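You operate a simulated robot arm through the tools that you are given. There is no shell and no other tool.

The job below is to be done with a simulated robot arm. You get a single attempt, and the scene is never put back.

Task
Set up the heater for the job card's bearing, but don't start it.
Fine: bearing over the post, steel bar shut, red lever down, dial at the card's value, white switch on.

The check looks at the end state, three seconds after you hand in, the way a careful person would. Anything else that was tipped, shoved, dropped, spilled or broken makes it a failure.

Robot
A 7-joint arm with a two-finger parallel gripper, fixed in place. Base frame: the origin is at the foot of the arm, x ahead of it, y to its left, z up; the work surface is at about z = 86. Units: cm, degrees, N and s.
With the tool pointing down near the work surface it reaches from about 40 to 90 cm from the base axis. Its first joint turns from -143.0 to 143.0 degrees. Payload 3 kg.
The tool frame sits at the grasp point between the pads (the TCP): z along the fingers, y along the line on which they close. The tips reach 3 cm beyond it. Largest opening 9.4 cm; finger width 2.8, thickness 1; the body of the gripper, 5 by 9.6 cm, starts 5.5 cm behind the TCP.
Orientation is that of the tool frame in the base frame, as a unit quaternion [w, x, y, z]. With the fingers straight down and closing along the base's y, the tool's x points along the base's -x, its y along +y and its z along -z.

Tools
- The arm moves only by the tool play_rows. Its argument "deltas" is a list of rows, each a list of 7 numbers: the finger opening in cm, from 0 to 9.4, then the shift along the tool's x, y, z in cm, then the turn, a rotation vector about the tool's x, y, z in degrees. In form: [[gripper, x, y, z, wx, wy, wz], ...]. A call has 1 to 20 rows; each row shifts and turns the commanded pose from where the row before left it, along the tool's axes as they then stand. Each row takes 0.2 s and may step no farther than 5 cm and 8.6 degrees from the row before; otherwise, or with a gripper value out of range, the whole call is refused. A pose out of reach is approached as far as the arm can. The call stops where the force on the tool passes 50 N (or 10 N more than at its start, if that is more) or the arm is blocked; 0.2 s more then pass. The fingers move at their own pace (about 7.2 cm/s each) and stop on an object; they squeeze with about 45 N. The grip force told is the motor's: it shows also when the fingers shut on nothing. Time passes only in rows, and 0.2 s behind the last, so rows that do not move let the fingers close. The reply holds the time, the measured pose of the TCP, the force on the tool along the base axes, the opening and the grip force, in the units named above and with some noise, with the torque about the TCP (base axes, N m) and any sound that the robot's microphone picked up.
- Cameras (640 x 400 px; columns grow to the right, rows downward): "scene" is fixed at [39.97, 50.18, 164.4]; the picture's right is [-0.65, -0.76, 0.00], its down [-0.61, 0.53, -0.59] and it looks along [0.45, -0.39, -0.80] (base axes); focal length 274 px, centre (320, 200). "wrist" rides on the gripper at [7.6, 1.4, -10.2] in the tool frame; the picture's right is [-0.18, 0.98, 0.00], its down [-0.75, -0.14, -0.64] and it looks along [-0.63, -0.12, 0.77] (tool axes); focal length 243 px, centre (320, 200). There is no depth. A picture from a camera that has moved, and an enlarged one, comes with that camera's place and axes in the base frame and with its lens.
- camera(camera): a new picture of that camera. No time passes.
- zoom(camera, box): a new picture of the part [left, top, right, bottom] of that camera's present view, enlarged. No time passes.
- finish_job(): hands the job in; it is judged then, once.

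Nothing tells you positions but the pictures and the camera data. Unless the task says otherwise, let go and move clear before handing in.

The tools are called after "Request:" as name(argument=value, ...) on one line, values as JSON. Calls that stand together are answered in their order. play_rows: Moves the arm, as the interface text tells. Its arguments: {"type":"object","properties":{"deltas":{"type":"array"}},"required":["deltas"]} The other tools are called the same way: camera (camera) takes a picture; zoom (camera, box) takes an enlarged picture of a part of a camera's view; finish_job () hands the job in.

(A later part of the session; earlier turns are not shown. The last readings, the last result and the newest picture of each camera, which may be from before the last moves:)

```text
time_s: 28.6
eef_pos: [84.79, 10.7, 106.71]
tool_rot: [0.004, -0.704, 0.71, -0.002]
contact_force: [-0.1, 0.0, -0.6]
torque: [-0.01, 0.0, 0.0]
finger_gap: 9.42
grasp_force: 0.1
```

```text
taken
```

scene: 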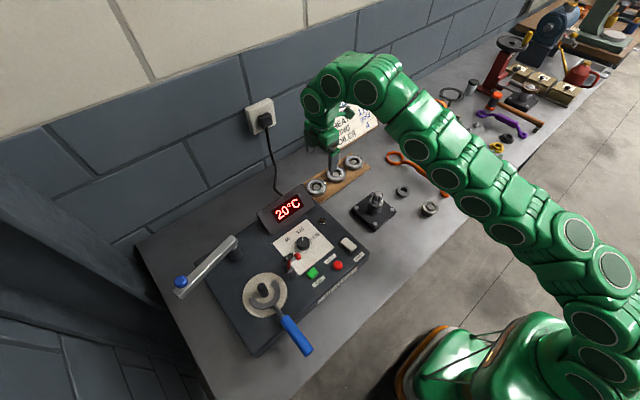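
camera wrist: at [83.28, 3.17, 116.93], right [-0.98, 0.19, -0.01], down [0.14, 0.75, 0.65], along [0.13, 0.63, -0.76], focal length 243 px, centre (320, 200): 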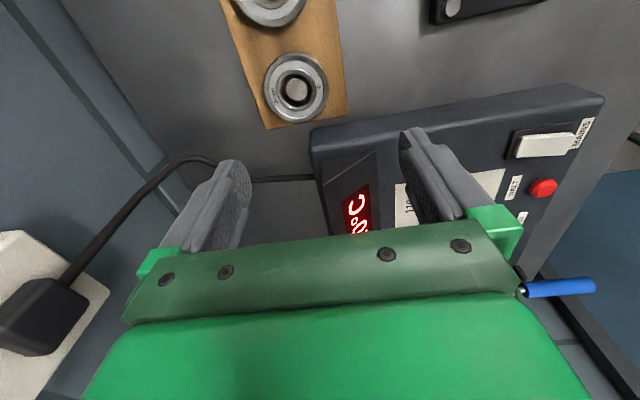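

Bearing C is visible at the end of the tray nearest the heater. I'll zoom in to locate it and confirm the letter.

Request:
zoom(camera="wrist", box=[220, 0, 380, 140])

Request:
zoom(camera="wrist", box=[260, 45, 340, 135])

Request:
zoom(camera="scene", box=[280, 140, 380, 215])

```text
2.86 times, centred on (300, 70) of wrist
camera zoom: at [83.28, 3.17, 116.93], right [-0.98, 0.19, -0.01], down [0.14, 0.75, 0.65], along [0.13, 0.63, -0.76], focal length 693 px, centre (377, 571)
```

zoom: 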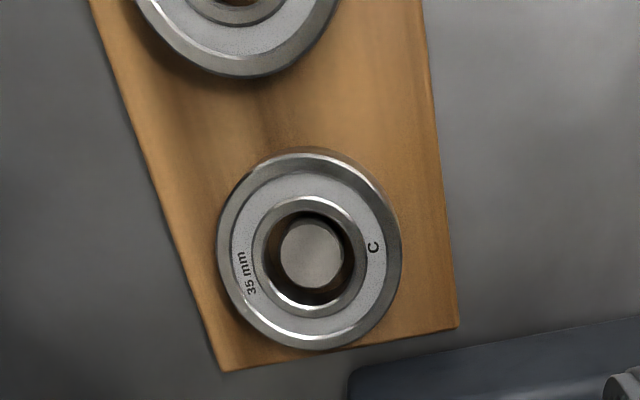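

```text
4.44 times, centred on (300, 90) of wrist
camera zoom: at [83.28, 3.17, 116.93], right [-0.98, 0.19, -0.01], down [0.14, 0.75, 0.65], along [0.13, 0.63, -0.76], focal length 1078 px, centre (409, 689)
```

zoom: 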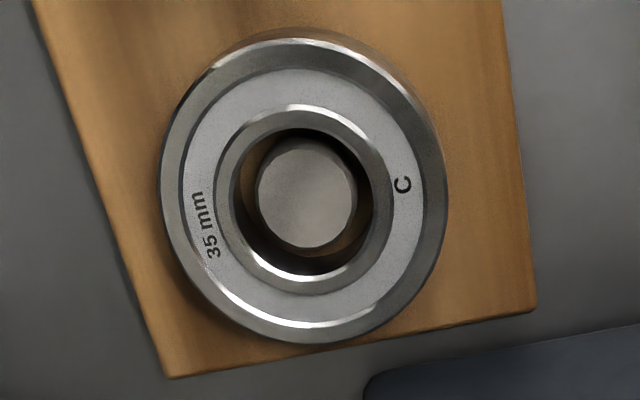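

```text
5.33 times, centred on (330, 178) of scene
camera zoom: at [39.97, 50.18, 164.4], right [-0.65, -0.76, 0.0], down [-0.61, 0.53, -0.59], along [0.45, -0.39, -0.8], focal length 1462 px, centre (267, 320)
```

zoom: 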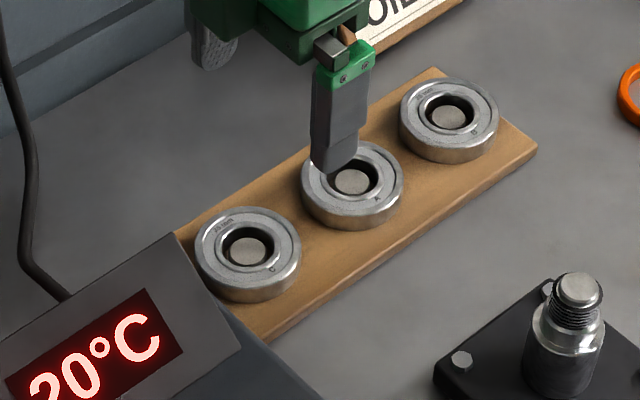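

The letter C is confirmed, and the bearing is centred near (87.6, 10.35) with its top at about z 88.2. I'll go down to z 97 and then move over it.

Request:
play_rows(deltas=[[9.4, 0, 0, 4.8, 0, 0, 0], [9.4, 0, 0, 4.9, 0, 0, 0], [9.4, 0.35, -2.76, 0, 0, 0, 0], [9.4, 0, 0, 0, 0, 0, 0]])

Request:
camera(camera="wrist")

Request:
zoom(camera="wrist", box=[220, 0, 400, 200])

Request:
zoom(camera="scene", box=[270, 130, 370, 215])

```text
time_s: 29.6
eef_pos: [87.69, 10.33, 97.14]
tool_rot: [0.004, -0.704, 0.71, -0.002]
contact_force: [0.1, 0.7, -0.6]
torque: [-0.02, 0.01, 0.02]
finger_gap: 9.42
grasp_force: 0.0
```

```text
taken
camera wrist: at [86.13, 2.74, 107.29], right [-0.98, 0.19, -0.01], down [0.14, 0.75, 0.65], along [0.13, 0.63, -0.76], focal length 243 px, centre (320, 200)
```

wrist: 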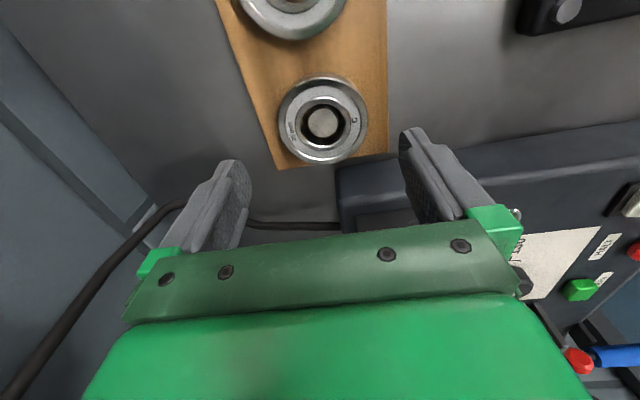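

```text
2.00 times, centred on (310, 100) of wrist
camera zoom: at [86.13, 2.74, 107.29], right [-0.98, 0.19, -0.01], down [0.14, 0.75, 0.65], along [0.13, 0.63, -0.76], focal length 485 px, centre (340, 400)
```

zoom: 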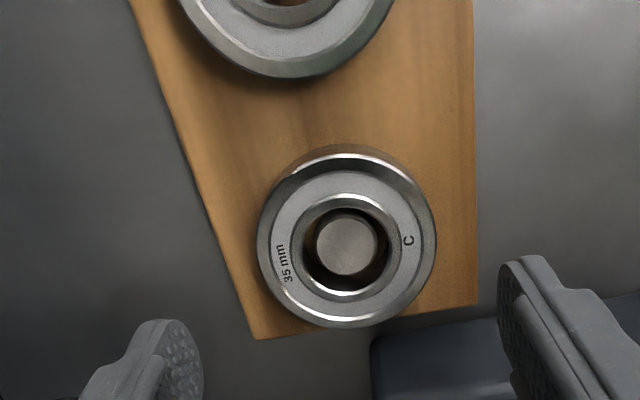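

```text
4.71 times, centred on (320, 172) of scene
camera zoom: at [39.97, 50.18, 164.4], right [-0.65, -0.76, 0.0], down [-0.61, 0.53, -0.59], along [0.45, -0.39, -0.8], focal length 1290 px, centre (320, 329)
```

zoom: 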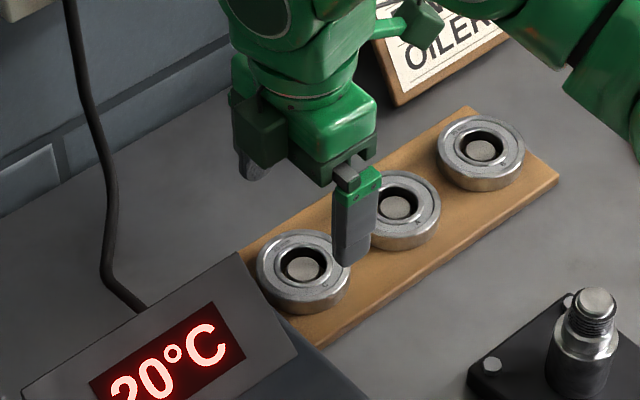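

The bearing centre refines to (87.54, 10.2). I'll correct the position slightly and go down around it, stopping with the tips at about z 87.8 to check.

Request:
play_rows(deltas=[[9.4, 0.13, 0.2, 2.5, 0, 0, 0], [9.4, 0, 0, 2.0, 0, 0, 0], [9.4, 0, 0, 1.3, 0, 0, 0], [9.4, 0, 0, 0.5, 0, 0, 0]])

Request:
camera(camera="wrist")

Request:
zoom(camera="wrist", box=[220, 60, 420, 220])

Request:
zoom(camera="scene", box=[270, 130, 370, 215])

```text
time_s: 30.6
eef_pos: [87.52, 10.37, 90.66]
tool_rot: [0.005, -0.704, 0.71, -0.001]
contact_force: [0.4, -0.2, -0.7]
torque: [0.0, 0.01, 0.01]
finger_gap: 9.41
grasp_force: 0.1
```

```text
taken
camera wrist: at [85.94, 2.69, 100.96], right [-0.98, 0.19, -0.01], down [0.14, 0.75, 0.65], along [0.13, 0.63, -0.76], focal length 243 px, centre (320, 200)
```

wrist: 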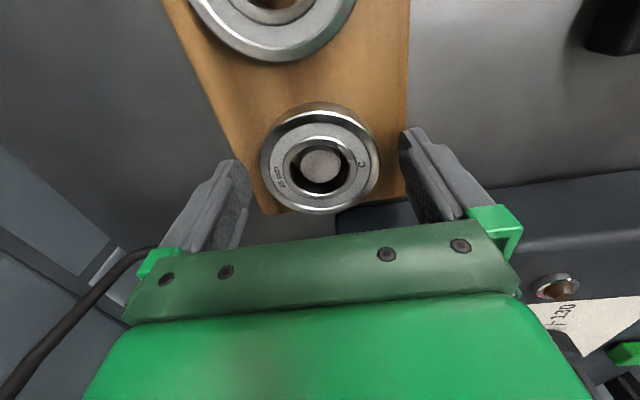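

```text
2.50 times, centred on (320, 140) of wrist
camera zoom: at [85.94, 2.69, 100.96], right [-0.98, 0.19, -0.01], down [0.14, 0.75, 0.65], along [0.13, 0.63, -0.76], focal length 606 px, centre (320, 350)
```

zoom: 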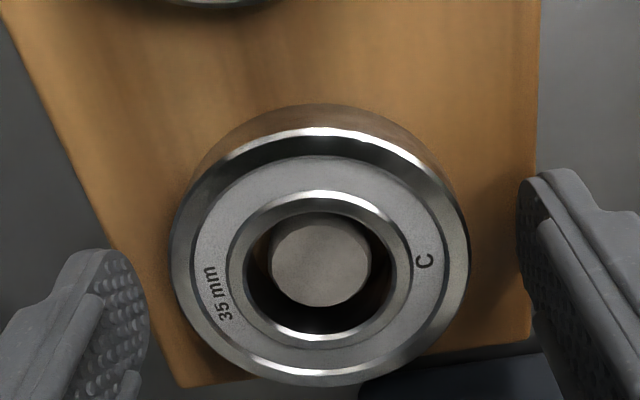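

```text
4.71 times, centred on (320, 172) of scene
camera zoom: at [39.97, 50.18, 164.4], right [-0.65, -0.76, 0.0], down [-0.61, 0.53, -0.59], along [0.45, -0.39, -0.8], focal length 1290 px, centre (320, 329)
```

zoom: 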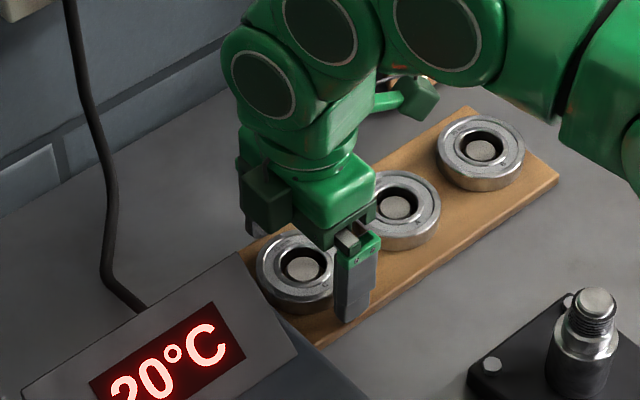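

The bearing top is at about z 88.8, so the tips already overlap it by more than 1 cm and stay clear of the tray. I'll centre slightly in y and close on it.

Request:
play_rows(deltas=[[9.4, 0.25, 0, 0.1, 0, 0, 0], [6.0, 0, 0, 0, 0, 0, 0], [6.0, 0, 0, 0, 0, 0, 0], [6.0, 0, 0, 0, 0, 0, 0], [6.0, 0, 0, 0, 0, 0, 0]])

Request:
zoom(camera="wrist", box=[220, 60, 420, 220])

Request:
zoom(camera="scene", box=[270, 130, 370, 215])

```text
time_s: 31.8
eef_pos: [87.51, 9.99, 90.81]
tool_rot: [0.005, -0.704, 0.71, -0.002]
contact_force: [-0.3, -0.4, 1.7]
torque: [-0.02, 0.16, 0.06]
finger_gap: 7.12
grasp_force: 45.2
```

```text
2.50 times, centred on (320, 140) of wrist
camera zoom: at [85.92, 2.43, 100.87], right [-0.98, 0.19, -0.01], down [0.14, 0.75, 0.65], along [0.13, 0.63, -0.76], focal length 606 px, centre (320, 350)
```

zoom: 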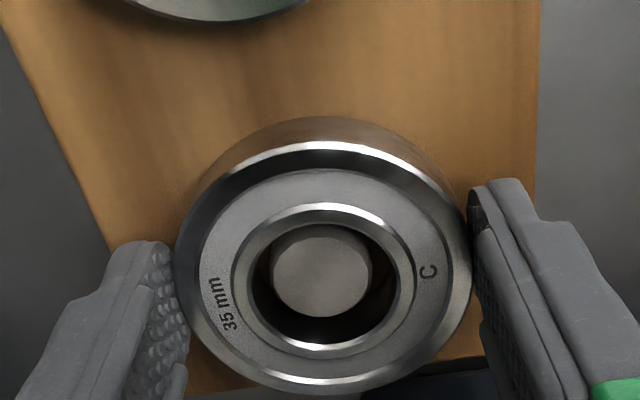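

```text
4.71 times, centred on (320, 172) of scene
camera zoom: at [39.97, 50.18, 164.4], right [-0.65, -0.76, 0.0], down [-0.61, 0.53, -0.59], along [0.45, -0.39, -0.8], focal length 1290 px, centre (320, 329)
```

zoom: 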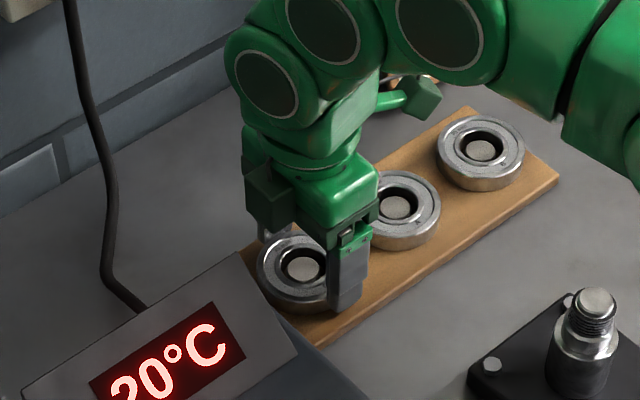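

The grip is solid at 7.1 cm, the bearing's outer diameter. I'll lift it straight up off the peg.

Request:
play_rows(deltas=[[6.0, 0, 0, -0.5, 0, 0, 0], [6.0, 0, 0, -1.0, 0, 0, 0], [6.0, 0, 0, -1.5, 0, 0, 0], [6.0, 0, 0, -2.0, 0, 0, 0], [6.0, 0, 0, -2.0, 0, 0, 0], [6.0, 0, 0, 0, 0, 0, 0]])

Request:
zoom(camera="wrist", box=[220, 60, 420, 220])

Request:
zoom(camera="scene", box=[270, 130, 370, 215])

```text
time_s: 33.2
eef_pos: [87.56, 10.01, 97.66]
tool_rot: [0.004, -0.704, 0.71, -0.002]
contact_force: [-0.8, -0.8, -3.0]
torque: [-0.01, 0.01, 0.01]
finger_gap: 7.11
grasp_force: 44.7
```

```text
2.50 times, centred on (320, 140) of wrist
camera zoom: at [85.89, 2.39, 107.8], right [-0.98, 0.19, -0.01], down [0.14, 0.75, 0.65], along [0.13, 0.63, -0.76], focal length 606 px, centre (320, 350)
```

zoom: 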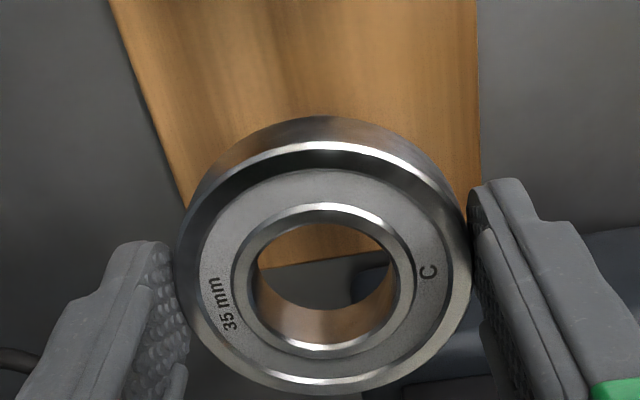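

```text
4.71 times, centred on (320, 172) of scene
camera zoom: at [39.97, 50.18, 164.4], right [-0.65, -0.76, 0.0], down [-0.61, 0.53, -0.59], along [0.45, -0.39, -0.8], focal length 1290 px, centre (320, 329)
```

zoom: 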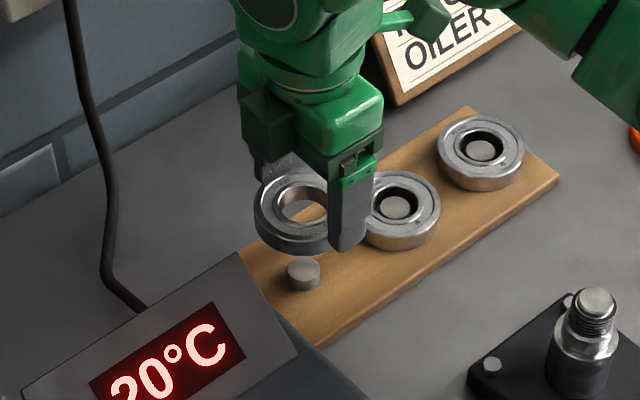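

Bearing C is lifted and held squarely. I'll pull it back and up, and then rotate the wrist back to 0° before crossing to the post.

Request:
play_rows(deltas=[[6.0, 0, 2.5, -2.46, 0, 0, 0], [6.0, 0, 2.5, -2.46, 0, 0, 0], [6.0, 0, 2.5, -2.46, 0, 0, 0], [6.0, 0, 2.5, -2.46, 0, 0, 0], [6.0, 0, 2.5, -2.46, 0, 0, 0], [6.0, 0, 0, 0, 0, 0, 8.14], [6.0, 0, 0, 0, 0, 0, 8.14], [6.0, 0, 0, 0, 0, 0, 8.14], [6.0, 0, 0, 0, 0, 0, 8.14], [6.0, 0, 0, 0, 0, 0, 8.14], [6.0, 0, 0, 0, 0, 0, 8.14], [6.0, 0, 0, 0, 0, 0, 8.14], [6.0, 0, 0, 0, 0, 0, 8.14], [6.0, 0, 0, 0, 0, 0, 8.14], [6.0, 0, 0, 0, 0, 0, 8.14], [6.0, 0, 0, 0, 0, 0, 8.14], [6.0, 0, 0, 0, 0, 0, 0]])

Request:
zoom(camera="scene", box=[170, 210, 330, 350])

Request:
zoom(camera="scene", box=[230, 260, 320, 340])

Request:
camera(camera="wrist")

```text
time_s: 36.8
eef_pos: [74.78, 10.01, 109.87]
tool_rot: [0.005, 0.002, 1.0, 0.002]
contact_force: [0.7, 0.8, -2.6]
torque: [0.05, 0.0, -0.03]
finger_gap: 7.11
grasp_force: 45.9
```

```text
2.86 times, centred on (250, 280) of scene
camera zoom: at [39.97, 50.18, 164.4], right [-0.65, -0.76, 0.0], down [-0.61, 0.53, -0.59], along [0.45, -0.39, -0.8], focal length 783 px, centre (520, -29)
```

zoom: 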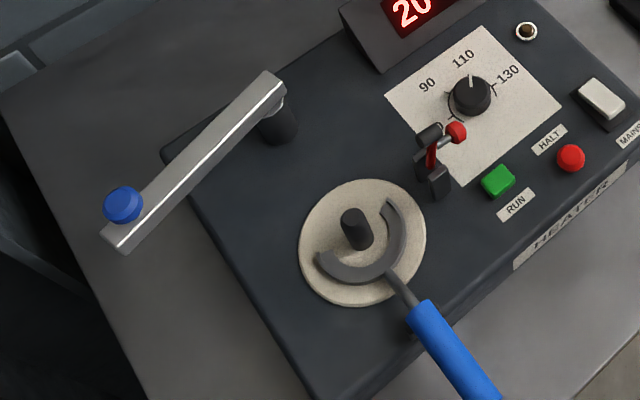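

```text
5.00 times, centred on (275, 300) of scene
camera zoom: at [39.97, 50.18, 164.4], right [-0.65, -0.76, 0.0], down [-0.61, 0.53, -0.59], along [0.45, -0.39, -0.8], focal length 1371 px, centre (545, -300)
```

zoom: 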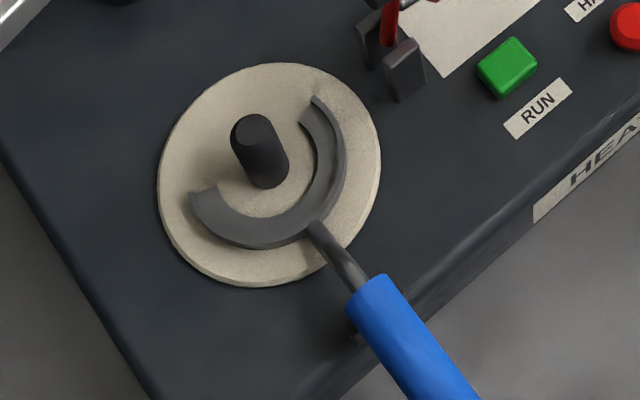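

```text
taken
camera wrist: at [67.15, 11.54, 120.04], right [0.19, 0.98, 0.0], down [0.75, -0.15, 0.65], along [0.64, -0.12, -0.76], focal length 243 px, centre (320, 200)
```

wrist: 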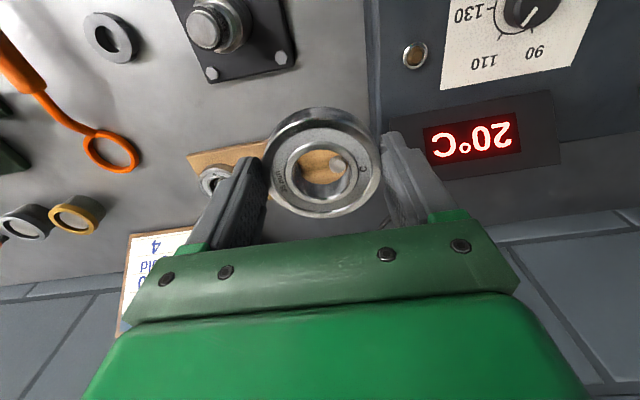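

The bearing is held level. I'll cross over to beside the post, at about (72, 46), staying high so the wrist camera can locate the post accurately.

Request:
play_rows(deltas=[[6.0, 0.35, 4.5, -0.14, 0, 0, 0], [6.0, 0.35, 4.5, -0.14, 0, 0, 0], [6.0, 0.35, 4.5, -0.14, 0, 0, 0], [6.0, 0.35, 4.5, -0.14, 0, 0, 0], [6.0, 0.35, 4.5, -0.14, 0, 0, 0], [6.0, 0.35, 4.5, -0.14, 0, 0, 0], [6.0, 0.35, 4.5, -0.14, 0, 0, 0], [6.0, 0.35, 4.5, -0.14, 0, 0, 0], [6.0, 0, 0, 0, 0, 0, 0]])

Request:
camera(camera="wrist")

Request:
camera(camera="scene")

Request:
zoom(camera="wrist", box=[240, 0, 400, 130])

```text
time_s: 38.8
eef_pos: [72.03, 42.6, 110.38]
tool_rot: [0.005, 0.002, 1.0, 0.002]
contact_force: [0.3, -0.3, -1.7]
torque: [0.01, 0.01, 0.01]
finger_gap: 7.13
grasp_force: 45.3
out of reach, approached as far as the arm can: row 8
```

```text
taken
camera wrist: at [64.34, 44.04, 120.59], right [0.19, 0.98, 0.0], down [0.75, -0.14, 0.65], along [0.64, -0.12, -0.76], focal length 243 px, centre (320, 200)
```

wrist: 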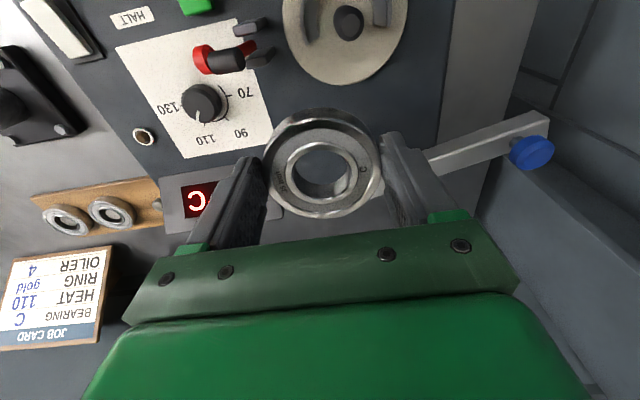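

```text
taken
```

scene: 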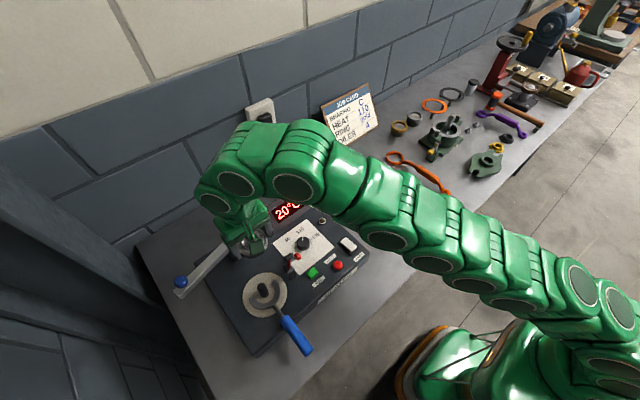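

```text
3.08 times, centred on (320, 65) of wrist
camera zoom: at [64.34, 44.04, 120.59], right [0.19, 0.98, 0.0], down [0.75, -0.14, 0.65], along [0.64, -0.12, -0.76], focal length 746 px, centre (320, 615)
```

zoom: 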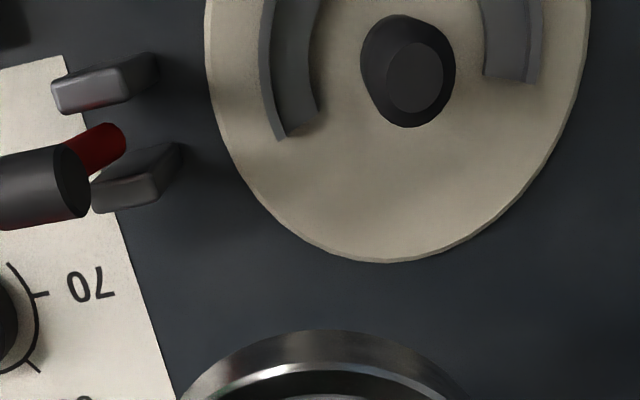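

The post is at about (66.7, 46.15) with its top near z 97.5, and the bore leaves about 4 mm of clearance all round. I'll move over it at height and level the tool slightly.

Request:
play_rows(deltas=[[6.0, 2.67, 1.78, 0.2, 0, 0, 0], [6.0, 2.66, 1.77, 0.2, 0.23, 0.57, 0], [6.0, 0, 0, 0, 0, 0, 0], [6.0, 0, 0, 0, 0, 0, 0]])

Request:
camera(camera="wrist")

Request:
zoom(camera="wrist", box=[240, 50, 400, 230])

Request:
zoom(camera="scene", box=[170, 210, 330, 350])

```text
time_s: 39.8
eef_pos: [66.78, 46.06, 110.02]
tool_rot: [-0.001, 0.0, 1.0, -0.001]
contact_force: [-1.3, -0.2, -2.9]
torque: [0.0, 0.03, -0.01]
finger_gap: 7.09
grasp_force: 45.2
```

```text
taken
camera wrist: at [59.14, 47.55, 120.25], right [0.19, 0.98, 0.0], down [0.75, -0.14, 0.64], along [0.63, -0.12, -0.77], focal length 243 px, centre (320, 200)
```

wrist: 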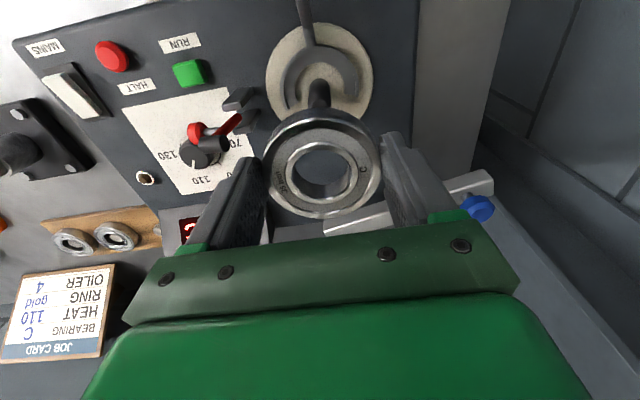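

```text
2.22 times, centred on (320, 140) of wrist
camera zoom: at [59.14, 47.55, 120.25], right [0.19, 0.98, 0.0], down [0.75, -0.14, 0.64], along [0.63, -0.12, -0.77], focal length 539 px, centre (320, 333)
```

zoom: 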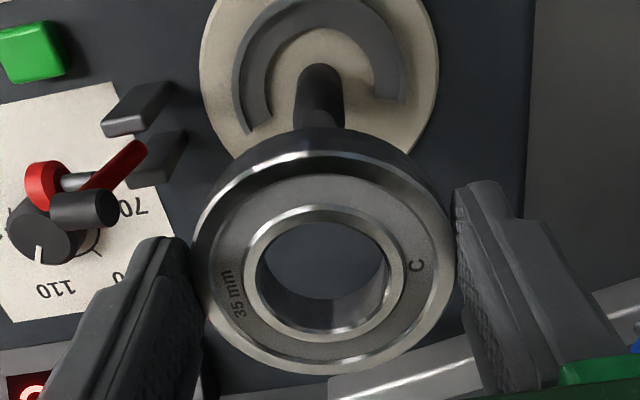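

```text
2.86 times, centred on (250, 280) of scene
camera zoom: at [39.97, 50.18, 164.4], right [-0.65, -0.76, 0.0], down [-0.61, 0.53, -0.59], along [0.45, -0.39, -0.8], focal length 783 px, centre (520, -29)
```

zoom: 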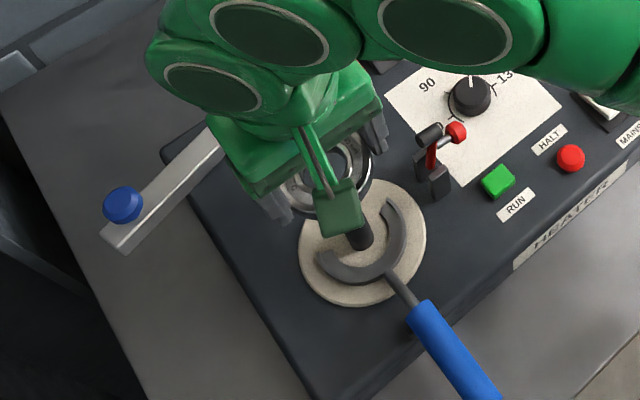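

The post lines up under the bearing bore. I'll lower in stages, watching the forces as the bearing reaches the post top.

Request:
play_rows(deltas=[[6.0, 0, 0, 2.5, 0, 0, 0], [6.0, 0, 0, 2.5, 0, 0, 0], [6.0, 0, 0, 1.5, 0, 0, 0], [6.0, 0, 0, 0, 0, 0, 0]])

Request:
zoom(camera="wrist", box=[240, 50, 400, 230])

Request:
zoom(camera="scene", box=[220, 230, 320, 330])

```text
time_s: 40.8
eef_pos: [66.78, 46.0, 103.35]
tool_rot: [-0.001, 0.001, 1.0, -0.001]
contact_force: [-0.2, 1.0, -3.3]
torque: [0.0, 0.01, -0.02]
finger_gap: 7.09
grasp_force: 44.6
```

```text
2.22 times, centred on (320, 140) of wrist
camera zoom: at [59.11, 47.5, 113.72], right [0.19, 0.98, 0.0], down [0.75, -0.14, 0.64], along [0.63, -0.12, -0.77], focal length 539 px, centre (320, 333)
```

zoom: 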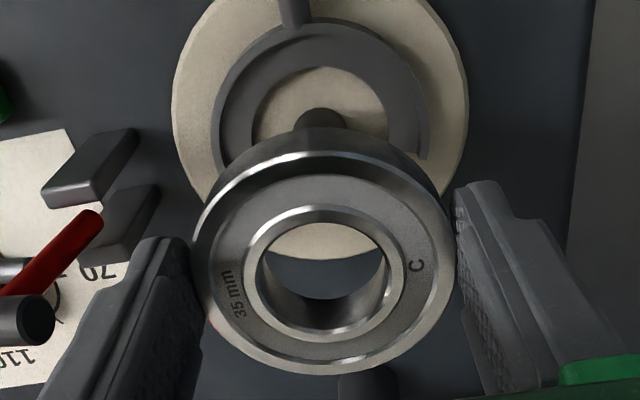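

```text
4.00 times, centred on (270, 280) of scene
camera zoom: at [39.97, 50.18, 164.4], right [-0.65, -0.76, 0.0], down [-0.61, 0.53, -0.59], along [0.45, -0.39, -0.8], focal length 1096 px, centre (520, -120)
```

zoom: 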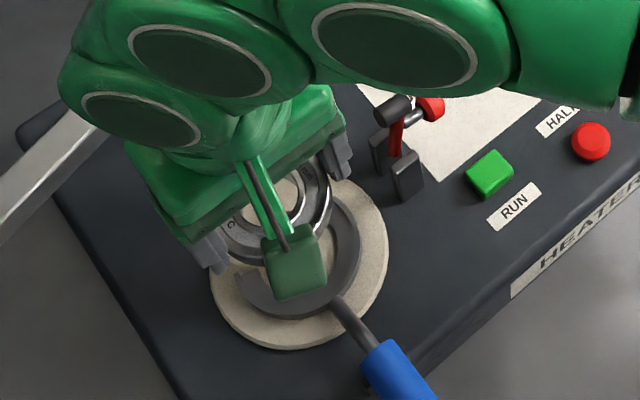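

The alignment still holds. I'll keep lowering onto the post in 1 cm and then finer steps.

Request:
play_rows(deltas=[[6.0, 0, 0.08, 1.0, 0, 0, 0], [6.0, 0, 0, 1.0, 0, 0, 0], [6.0, 0, 0, 1.0, 0, 0, 0], [6.0, 0, 0, 0.5, 0, 0, 0]])

Request:
zoom(camera="wrist", box=[240, 50, 400, 230])

Request:
zoom(camera="scene", box=[220, 230, 320, 330])

```text
time_s: 41.8
eef_pos: [66.65, 46.2, 99.99]
tool_rot: [-0.001, 0.0, 1.0, -0.001]
contact_force: [-0.1, -0.7, -2.2]
torque: [0.03, -0.03, 0.02]
finger_gap: 7.13
grasp_force: 45.1
```

```text
2.22 times, centred on (320, 140) of wrist
camera zoom: at [59.03, 47.68, 110.19], right [0.19, 0.98, 0.0], down [0.75, -0.14, 0.64], along [0.63, -0.12, -0.77], focal length 539 px, centre (320, 333)
```

zoom: 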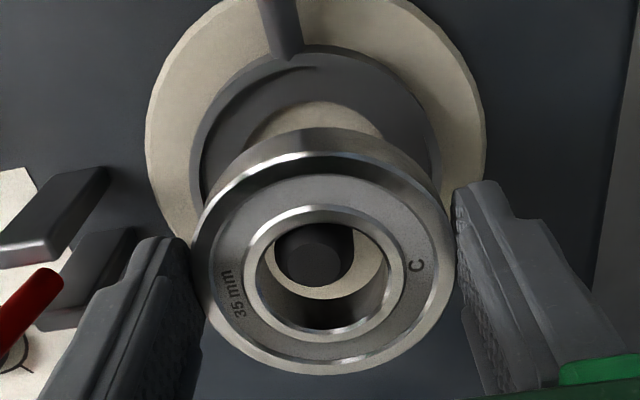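

```text
4.00 times, centred on (270, 280) of scene
camera zoom: at [39.97, 50.18, 164.4], right [-0.65, -0.76, 0.0], down [-0.61, 0.53, -0.59], along [0.45, -0.39, -0.8], focal length 1096 px, centre (520, -120)
```

zoom: 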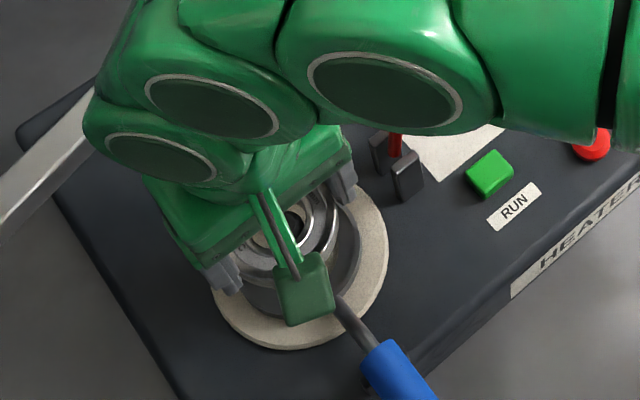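

The post top shows inside the bore with no contact force, offset by only about 2 mm in y. I'll correct that and continue lowering towards the fork and plate.

Request:
play_rows(deltas=[[6.0, 0.0, -0.17, 0.5, 0, 0, 0], [6.0, 0, 0, 0.8, 0, 0, 0], [6.0, 0, 0, 0.6, 0, 0, 0], [6.0, 0, 0, 0.4, 0, 0, 0]])

Request:
zoom(camera="wrist", box=[240, 50, 400, 230])

Request:
zoom(camera="scene", box=[220, 230, 320, 330])

```text
time_s: 42.8
eef_pos: [66.8, 46.0, 97.67]
tool_rot: [0.0, 0.001, 1.0, 0.0]
contact_force: [0.0, 0.3, -3.0]
torque: [0.0, -0.02, 0.0]
finger_gap: 7.09
grasp_force: 44.9
```

```text
2.22 times, centred on (320, 140) of wrist
camera zoom: at [59.09, 47.47, 107.93], right [0.19, 0.98, 0.0], down [0.75, -0.14, 0.64], along [0.63, -0.12, -0.77], focal length 539 px, centre (320, 333)
```

zoom: 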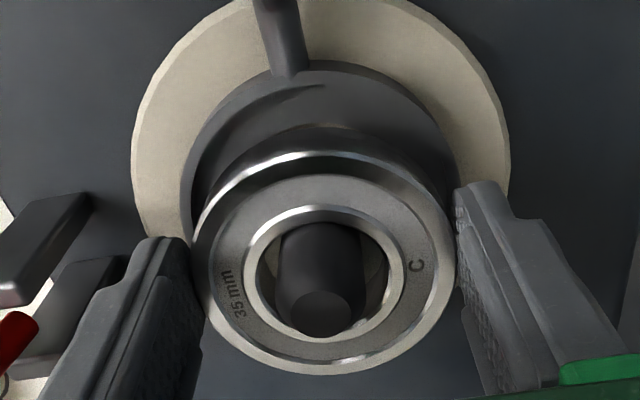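

```text
4.00 times, centred on (270, 280) of scene
camera zoom: at [39.97, 50.18, 164.4], right [-0.65, -0.76, 0.0], down [-0.61, 0.53, -0.59], along [0.45, -0.39, -0.8], focal length 1096 px, centre (520, -120)
```

zoom: 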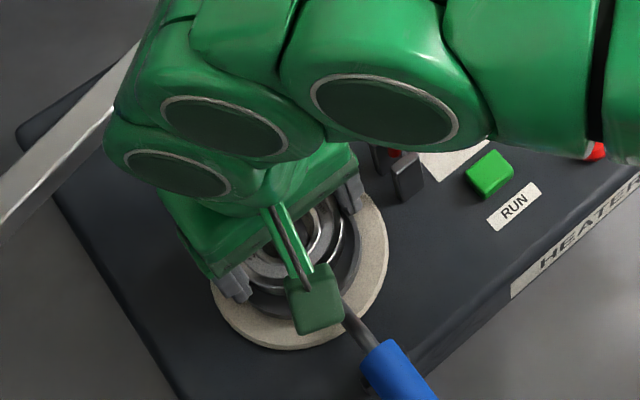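

The bearing is threaded on the post without touching it. I'll lower in 2 mm steps until it lands.

Request:
play_rows(deltas=[[6.0, 0, 0, 0.2, 0, 0, 0], [6.0, 0, 0, 0.2, 0, 0, 0]])

Request:
zoom(camera="wrist", box=[240, 50, 400, 230])

```text
time_s: 43.4
eef_pos: [66.64, 46.1, 97.34]
tool_rot: [0.0, 0.001, 1.0, -0.001]
contact_force: [-0.4, 0.4, -2.9]
torque: [-0.01, 0.01, 0.0]
finger_gap: 7.11
grasp_force: 44.7
```

```text
2.22 times, centred on (320, 140) of wrist
camera zoom: at [59.08, 47.45, 107.53], right [0.19, 0.98, 0.0], down [0.75, -0.14, 0.64], along [0.63, -0.12, -0.77], focal length 539 px, centre (320, 333)
```

zoom: 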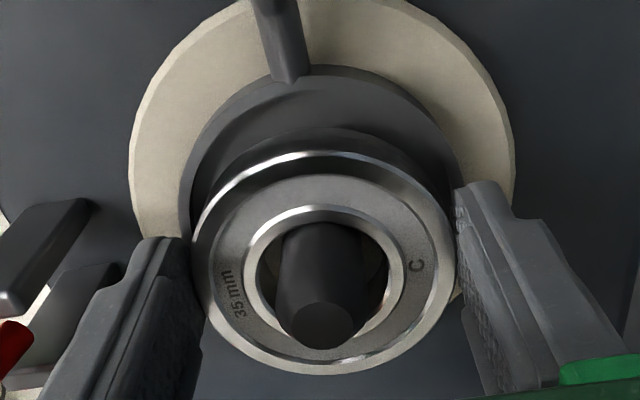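

No contact yet, so I'll keep stepping down.

Request:
play_rows(deltas=[[6.0, 0, 0, 0.2, 0, 0, 0], [6.0, 0, 0, 0.2, 0, 0, 0]])

```text
time_s: 44.0
eef_pos: [66.68, 45.93, 96.91]
tool_rot: [-0.001, 0.001, 1.0, -0.001]
contact_force: [-0.5, 0.0, -2.4]
torque: [0.02, 0.06, 0.02]
finger_gap: 7.08
grasp_force: 44.8
```

Request:
play_rows(deltas=[[6.0, 0, 0.08, 0.2, 0, 0, 0], [6.0, 0, 0, 0.15, 0, 0, 0]])

Request:
zoom(camera="wrist", box=[240, 50, 400, 230])

```text
time_s: 44.6
eef_pos: [66.63, 46.02, 96.75]
tool_rot: [0.0, 0.001, 1.0, -0.001]
contact_force: [0.0, -1.4, 12.8]
torque: [-0.04, 0.17, 0.0]
finger_gap: 7.11
grasp_force: 45.1
```

```text
2.22 times, centred on (320, 140) of wrist
camera zoom: at [59.05, 47.54, 106.91], right [0.19, 0.98, 0.0], down [0.75, -0.14, 0.64], along [0.63, -0.12, -0.77], focal length 539 px, centre (320, 333)
```

zoom: 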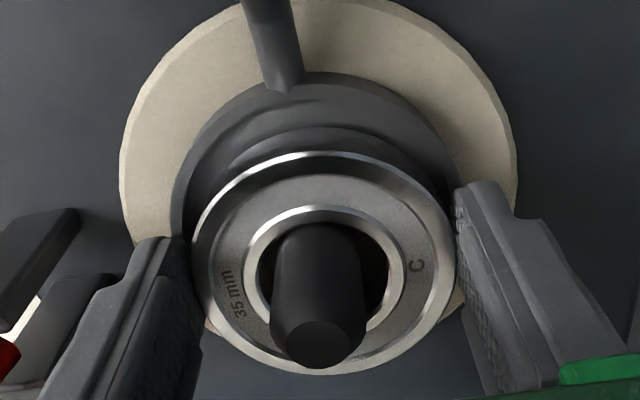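

The bearing has landed on the fork ring around the post, pressing with about 15 N. I'll ease off slightly, open the fingers and check.

Request:
play_rows(deltas=[[6.0, 0, 0, -0.1, 0, 0, 0], [7.6, 0, 0, 0, 0, 0, 0], [9.0, 0, 0, 0, 0, 0, 0], [9.0, 0, 0, 0, 0, 0, 0]])

Request:
zoom(camera="wrist", box=[240, 50, 400, 230])

```text
time_s: 45.6
eef_pos: [66.56, 46.05, 96.59]
tool_rot: [-0.001, 0.001, 1.0, -0.001]
contact_force: [-0.4, -0.2, -0.2]
torque: [0.0, 0.03, -0.02]
finger_gap: 8.98
grasp_force: 0.1
```

```text
2.22 times, centred on (320, 140) of wrist
camera zoom: at [59.04, 47.55, 106.89], right [0.19, 0.98, 0.0], down [0.75, -0.14, 0.64], along [0.63, -0.12, -0.77], focal length 539 px, centre (320, 333)
```

zoom: 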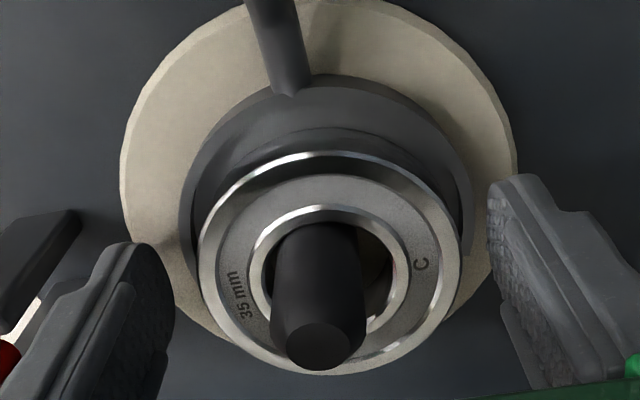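

The bearing is released and resting around the post. I'll go straight up and inspect it.

Request:
play_rows(deltas=[[9.0, 0, 0, -2, 0, 0, 0], [9.0, 0, 0, -3, 0, 0, 0], [9.0, 0, 0, -4, 0, 0, 0], [9.0, 4, 0, -3, 0, 0, 0], [9.0, 4, 0, -2, 0, 0, 0], [9.0, 4, 0, 0, 0, 0, 0], [9.0, 0, 0, 0, 0, 0, 0]])

Request:
camera(camera="wrist")

Request:
zoom(camera="wrist", box=[240, 120, 400, 240])

Request:
zoom(camera="scene", box=[160, 220, 320, 350])

```text
time_s: 47.2
eef_pos: [54.52, 46.03, 110.67]
tool_rot: [0.0, 0.0, 1.0, 0.0]
contact_force: [0.2, -0.6, -0.1]
torque: [0.01, -0.03, 0.02]
finger_gap: 9.02
grasp_force: 0.0
```

```text
taken
camera wrist: at [46.97, 47.56, 121.0], right [0.19, 0.98, 0.0], down [0.75, -0.14, 0.64], along [0.63, -0.12, -0.77], focal length 243 px, centre (320, 200)
```

wrist: 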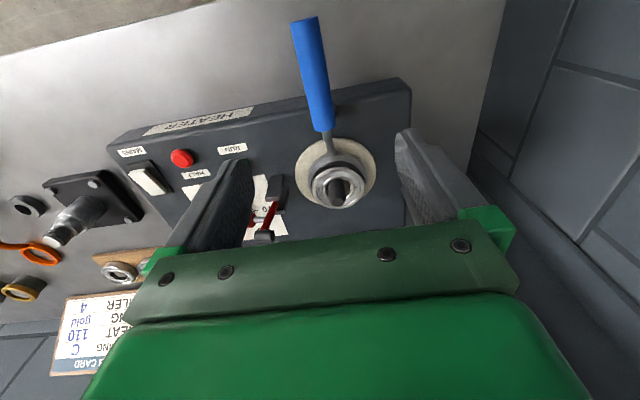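

```text
3.33 times, centred on (320, 180) of wrist
camera zoom: at [46.97, 47.56, 121.0], right [0.19, 0.98, 0.0], down [0.75, -0.14, 0.64], along [0.63, -0.12, -0.77], focal length 809 px, centre (320, 267)
```

zoom: 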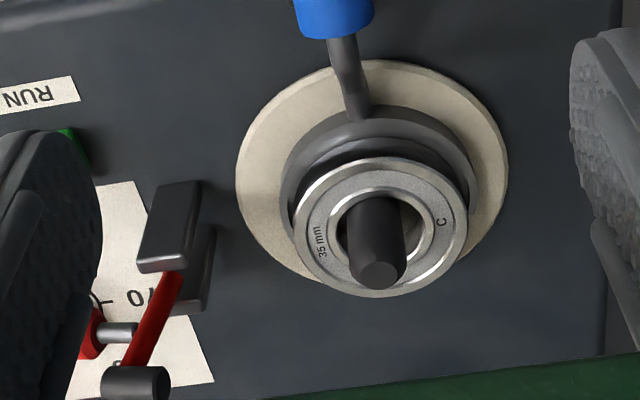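

```text
3.08 times, centred on (240, 285) of scene
camera zoom: at [39.97, 50.18, 164.4], right [-0.65, -0.76, 0.0], down [-0.61, 0.53, -0.59], along [0.45, -0.39, -0.8], focal length 843 px, centre (566, -62)
```

zoom: 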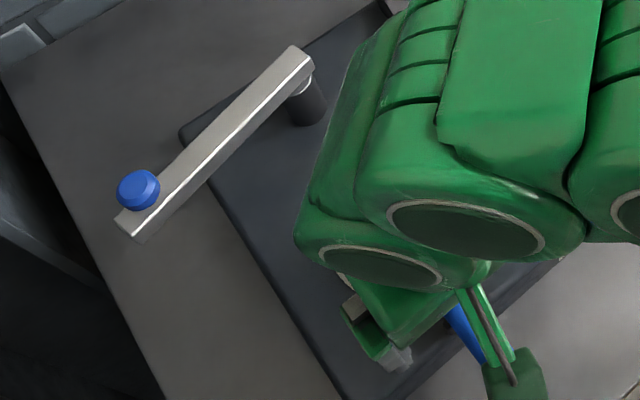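

Bearing C is over the post, with the post showing through the bore. Next is the steel bar. Its blue knob is near (77.9, 59.9, z 102), beyond reach for a vertical tool, so I need to turn and tilt the gripper outward. I'll test that at a safe height, turning first.

Request:
play_rows(deltas=[[9.0, -2.7, 0, -2.0, 0, 0, 0], [9.0, -2.7, 0, -2.0, 0, 0, 0], [9.0, 0, 0, 0, 0, 0, 8.5], [9.0, 0, 0, 0, 0, 0, 8.5], [9.0, 0, 0, 0, 0, 0, 8.5], [9.0, 0, 0, 0, 0, 0, 8.5], [9.0, 0, 0, 0, 0, 0, 8.5], [9.0, 0, 0, 0, 0, 0, 8.5], [9.0, 0, 0, 0, 0, 0, 8.5], [9.0, 0, 0, 0, 0, 0, 8.5], [9.0, 0, 0, 0, 0, 0, 8.5], [9.0, 0, 0, 0, 0, 0, 0]])

Request:
camera(camera="wrist")

Request:
camera(camera="scene")

```text
time_s: 49.8
eef_pos: [60.18, 46.0, 114.74]
tool_rot: [0.0, 0.621, 0.784, -0.002]
contact_force: [-0.2, 0.0, 0.2]
torque: [0.02, -0.04, 0.01]
finger_gap: 8.99
grasp_force: 0.1
```

```text
taken
camera wrist: at [59.76, 53.85, 124.89], right [1.0, 0.05, 0.0], down [0.04, -0.77, 0.64], along [0.03, -0.64, -0.77], focal length 243 px, centre (320, 200)
```

wrist: 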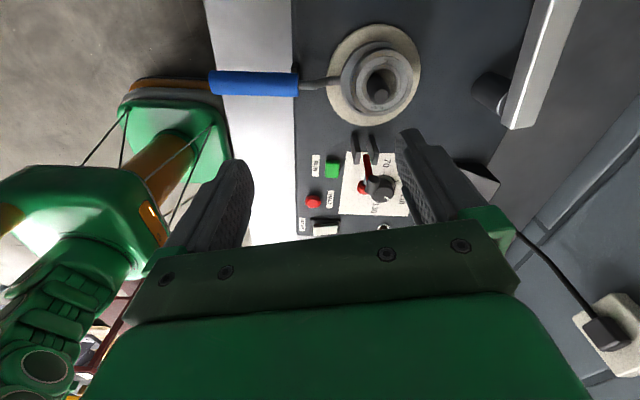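

```text
taken
```

scene: 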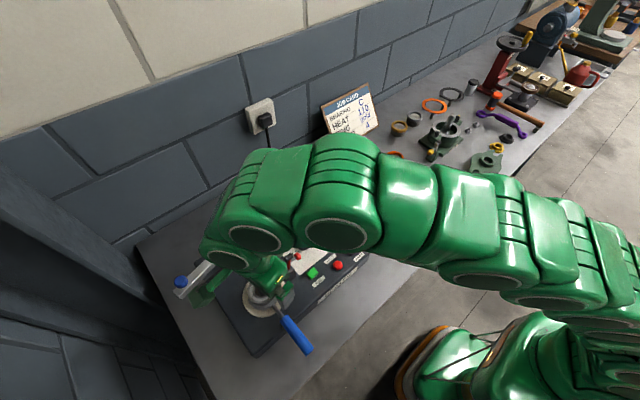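

Turning 76° works, and this view shows the bearing, lever and bar pivot from the other side. I'll zoom in to verify the bearing and understand the lever and bar.

Request:
zoom(camera="wrist", box=[300, 10, 440, 130])

Request:
zoom(camera="wrist", box=[330, 120, 430, 220])

Request:
zoom(camera="wrist", box=[440, 0, 600, 140])

```text
3.33 times, centred on (370, 70) of wrist
camera zoom: at [59.76, 53.85, 124.89], right [1.0, 0.05, 0.0], down [0.04, -0.77, 0.64], along [0.03, -0.64, -0.77], focal length 809 px, centre (153, 633)
```

zoom: 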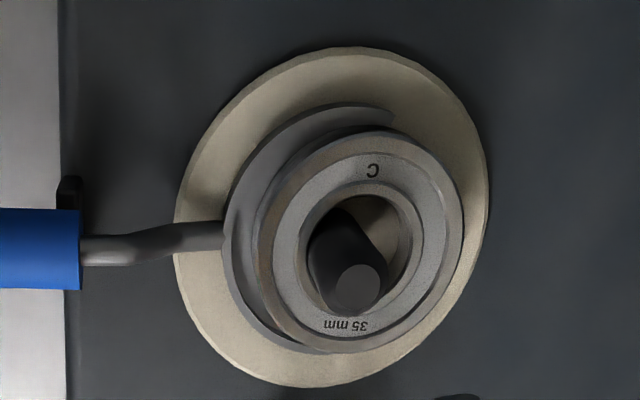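

```text
4.00 times, centred on (380, 170) of wrist
camera zoom: at [59.76, 53.85, 124.89], right [1.0, 0.05, 0.0], down [0.04, -0.77, 0.64], along [0.03, -0.64, -0.77], focal length 970 px, centre (80, 320)
```

zoom: 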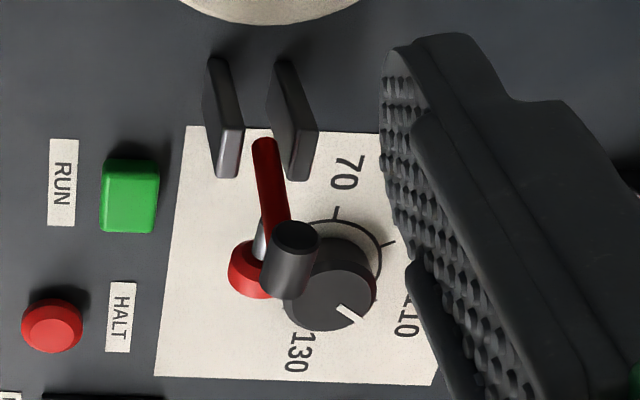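

```text
2.86 times, centred on (520, 70) of wrist
camera zoom: at [59.76, 53.85, 124.89], right [1.0, 0.05, 0.0], down [0.04, -0.77, 0.64], along [0.03, -0.64, -0.77], focal length 693 px, centre (-251, 571)
```

zoom: 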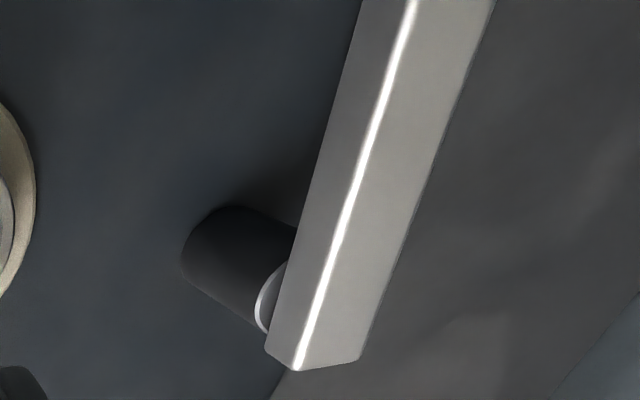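

The bearing is well seated around the post. The bar pivot is near (81.2, 46.1) with the bar pointing at about 104°, so it must swing about 77° to lie over the post. I'll turn the wrist further and tilt outward 40° here, at a safe height.

Request:
play_rows(deltas=[[6.0, 0, 0, 0, 0, 0, 7.0], [6.0, 0, 0, 0, 0, 0, 7.0], [6.0, 0, 0, 0, 0, 0, 7.0], [6.0, 0, 0, 0, 0, 0, 7.0], [6.0, 0, 0, 0, 0, 8, 0], [6.0, 0, 0, 0, 0, 8, 0], [6.0, 0, 0, 0, 0, 8, 0], [6.0, 0, 0, 0, 0, 8, 0], [6.0, 0, 0, 0, 0, 8, 0], [6.0, 0, 0, 0, 0, 0, 0]])

Request:
camera(camera="wrist")

Request:
camera(camera="scene")

```text
time_s: 52.0
eef_pos: [60.11, 46.03, 114.67]
tool_rot: [-0.21, 0.743, 0.576, 0.27]
contact_force: [0.4, 0.2, 0.7]
torque: [-0.01, 0.0, -0.03]
finger_gap: 5.98
grasp_force: 0.2
```

```text
taken
camera wrist: at [61.28, 45.03, 127.4], right [0.92, -0.38, -0.12], down [-0.39, -0.92, 0.01], along [-0.11, 0.04, -0.99], focal length 243 px, centre (320, 200)
```

wrist: 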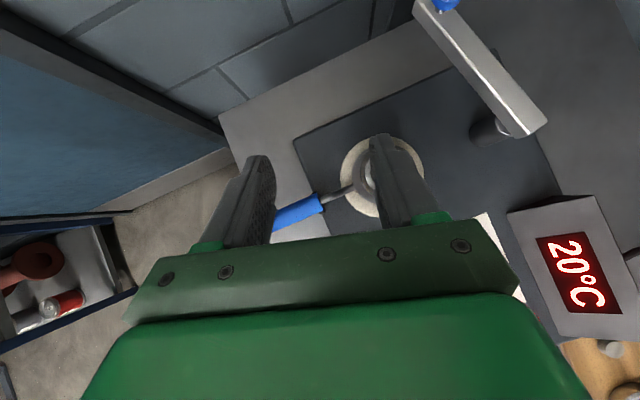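

```text
taken
```

scene: 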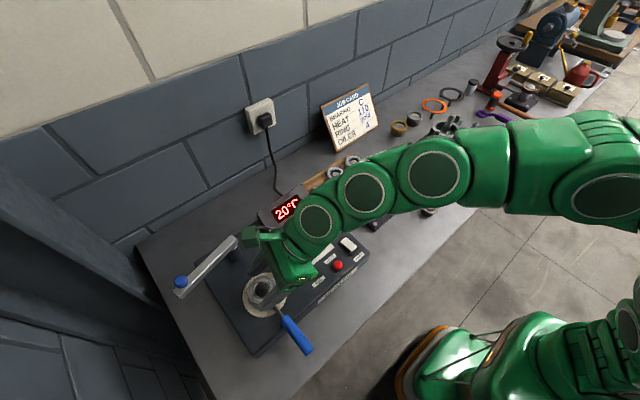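

The tilt works and the camera now looks straight down. I'll move in two stages towards the knob, staying above it.

Request:
play_rows(deltas=[[6.0, 1.555, 2.378, 2.513, 0, 0, 0], [6.0, 1.555, 2.378, 2.513, 0, 0, 0], [6.0, 1.555, 2.378, 2.513, 0, 0, 0], [6.0, 1.555, 2.378, 2.513, 0, 0, 0], [6.0, 0, 0, 0, 0, 0, 0]])

Request:
camera(camera="wrist")

Request:
camera(camera="scene")

```text
time_s: 53.2
eef_pos: [72.09, 54.4, 110.89]
tool_rot: [-0.209, 0.744, 0.575, 0.269]
contact_force: [-0.5, 0.4, -0.6]
torque: [0.0, -0.03, 0.0]
finger_gap: 5.99
grasp_force: 0.2
```

```text
taken
camera wrist: at [73.39, 53.41, 123.58], right [0.92, -0.38, -0.12], down [-0.39, -0.92, 0.01], along [-0.11, 0.04, -0.99], focal length 243 px, centre (320, 200)
```

wrist: 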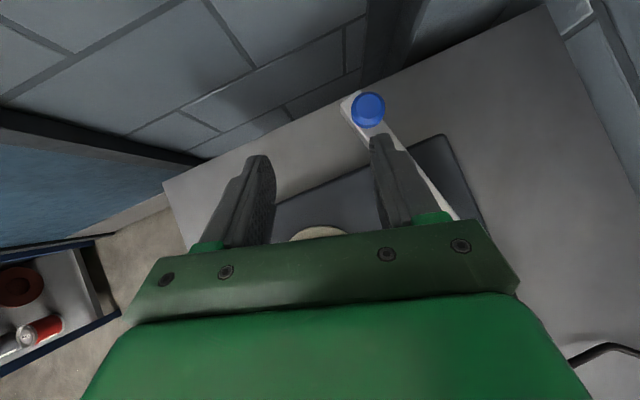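

```text
taken
```

scene: 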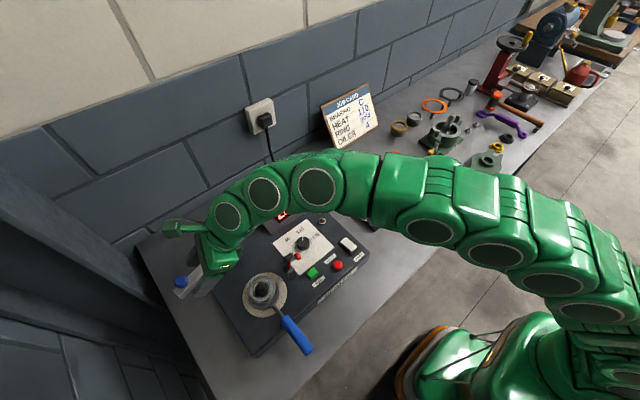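

The tilted pose reaches fine. I'll zoom on the knob to locate it accurately.

Request:
zoom(camera="wrist", box=[320, 70, 440, 170])

Request:
zoom(camera="scene", box=[150, 200, 260, 310])

```text
4.00 times, centred on (380, 120) of wrist
camera zoom: at [73.39, 53.41, 123.58], right [0.92, -0.38, -0.12], down [-0.39, -0.92, 0.01], along [-0.11, 0.04, -0.99], focal length 970 px, centre (80, 520)
```

zoom: 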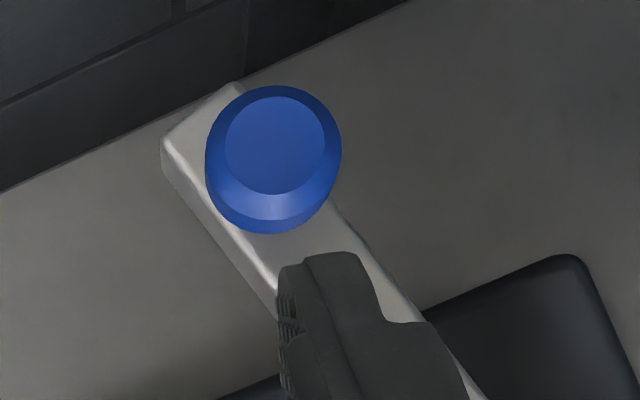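

```text
3.64 times, centred on (205, 255) of scene
camera zoom: at [39.97, 50.18, 164.4], right [-0.65, -0.76, 0.0], down [-0.61, 0.53, -0.59], along [0.45, -0.39, -0.8], focal length 997 px, centre (738, 0)
```

zoom: 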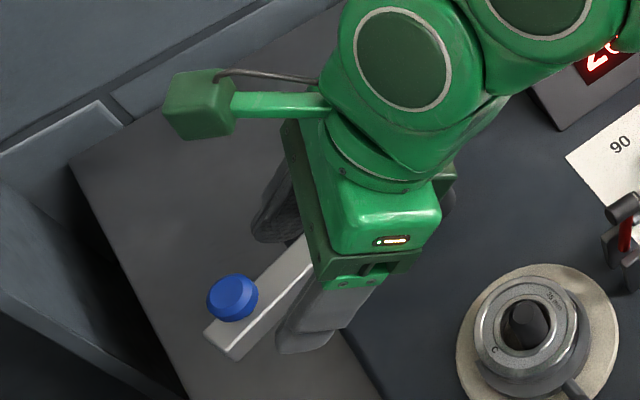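

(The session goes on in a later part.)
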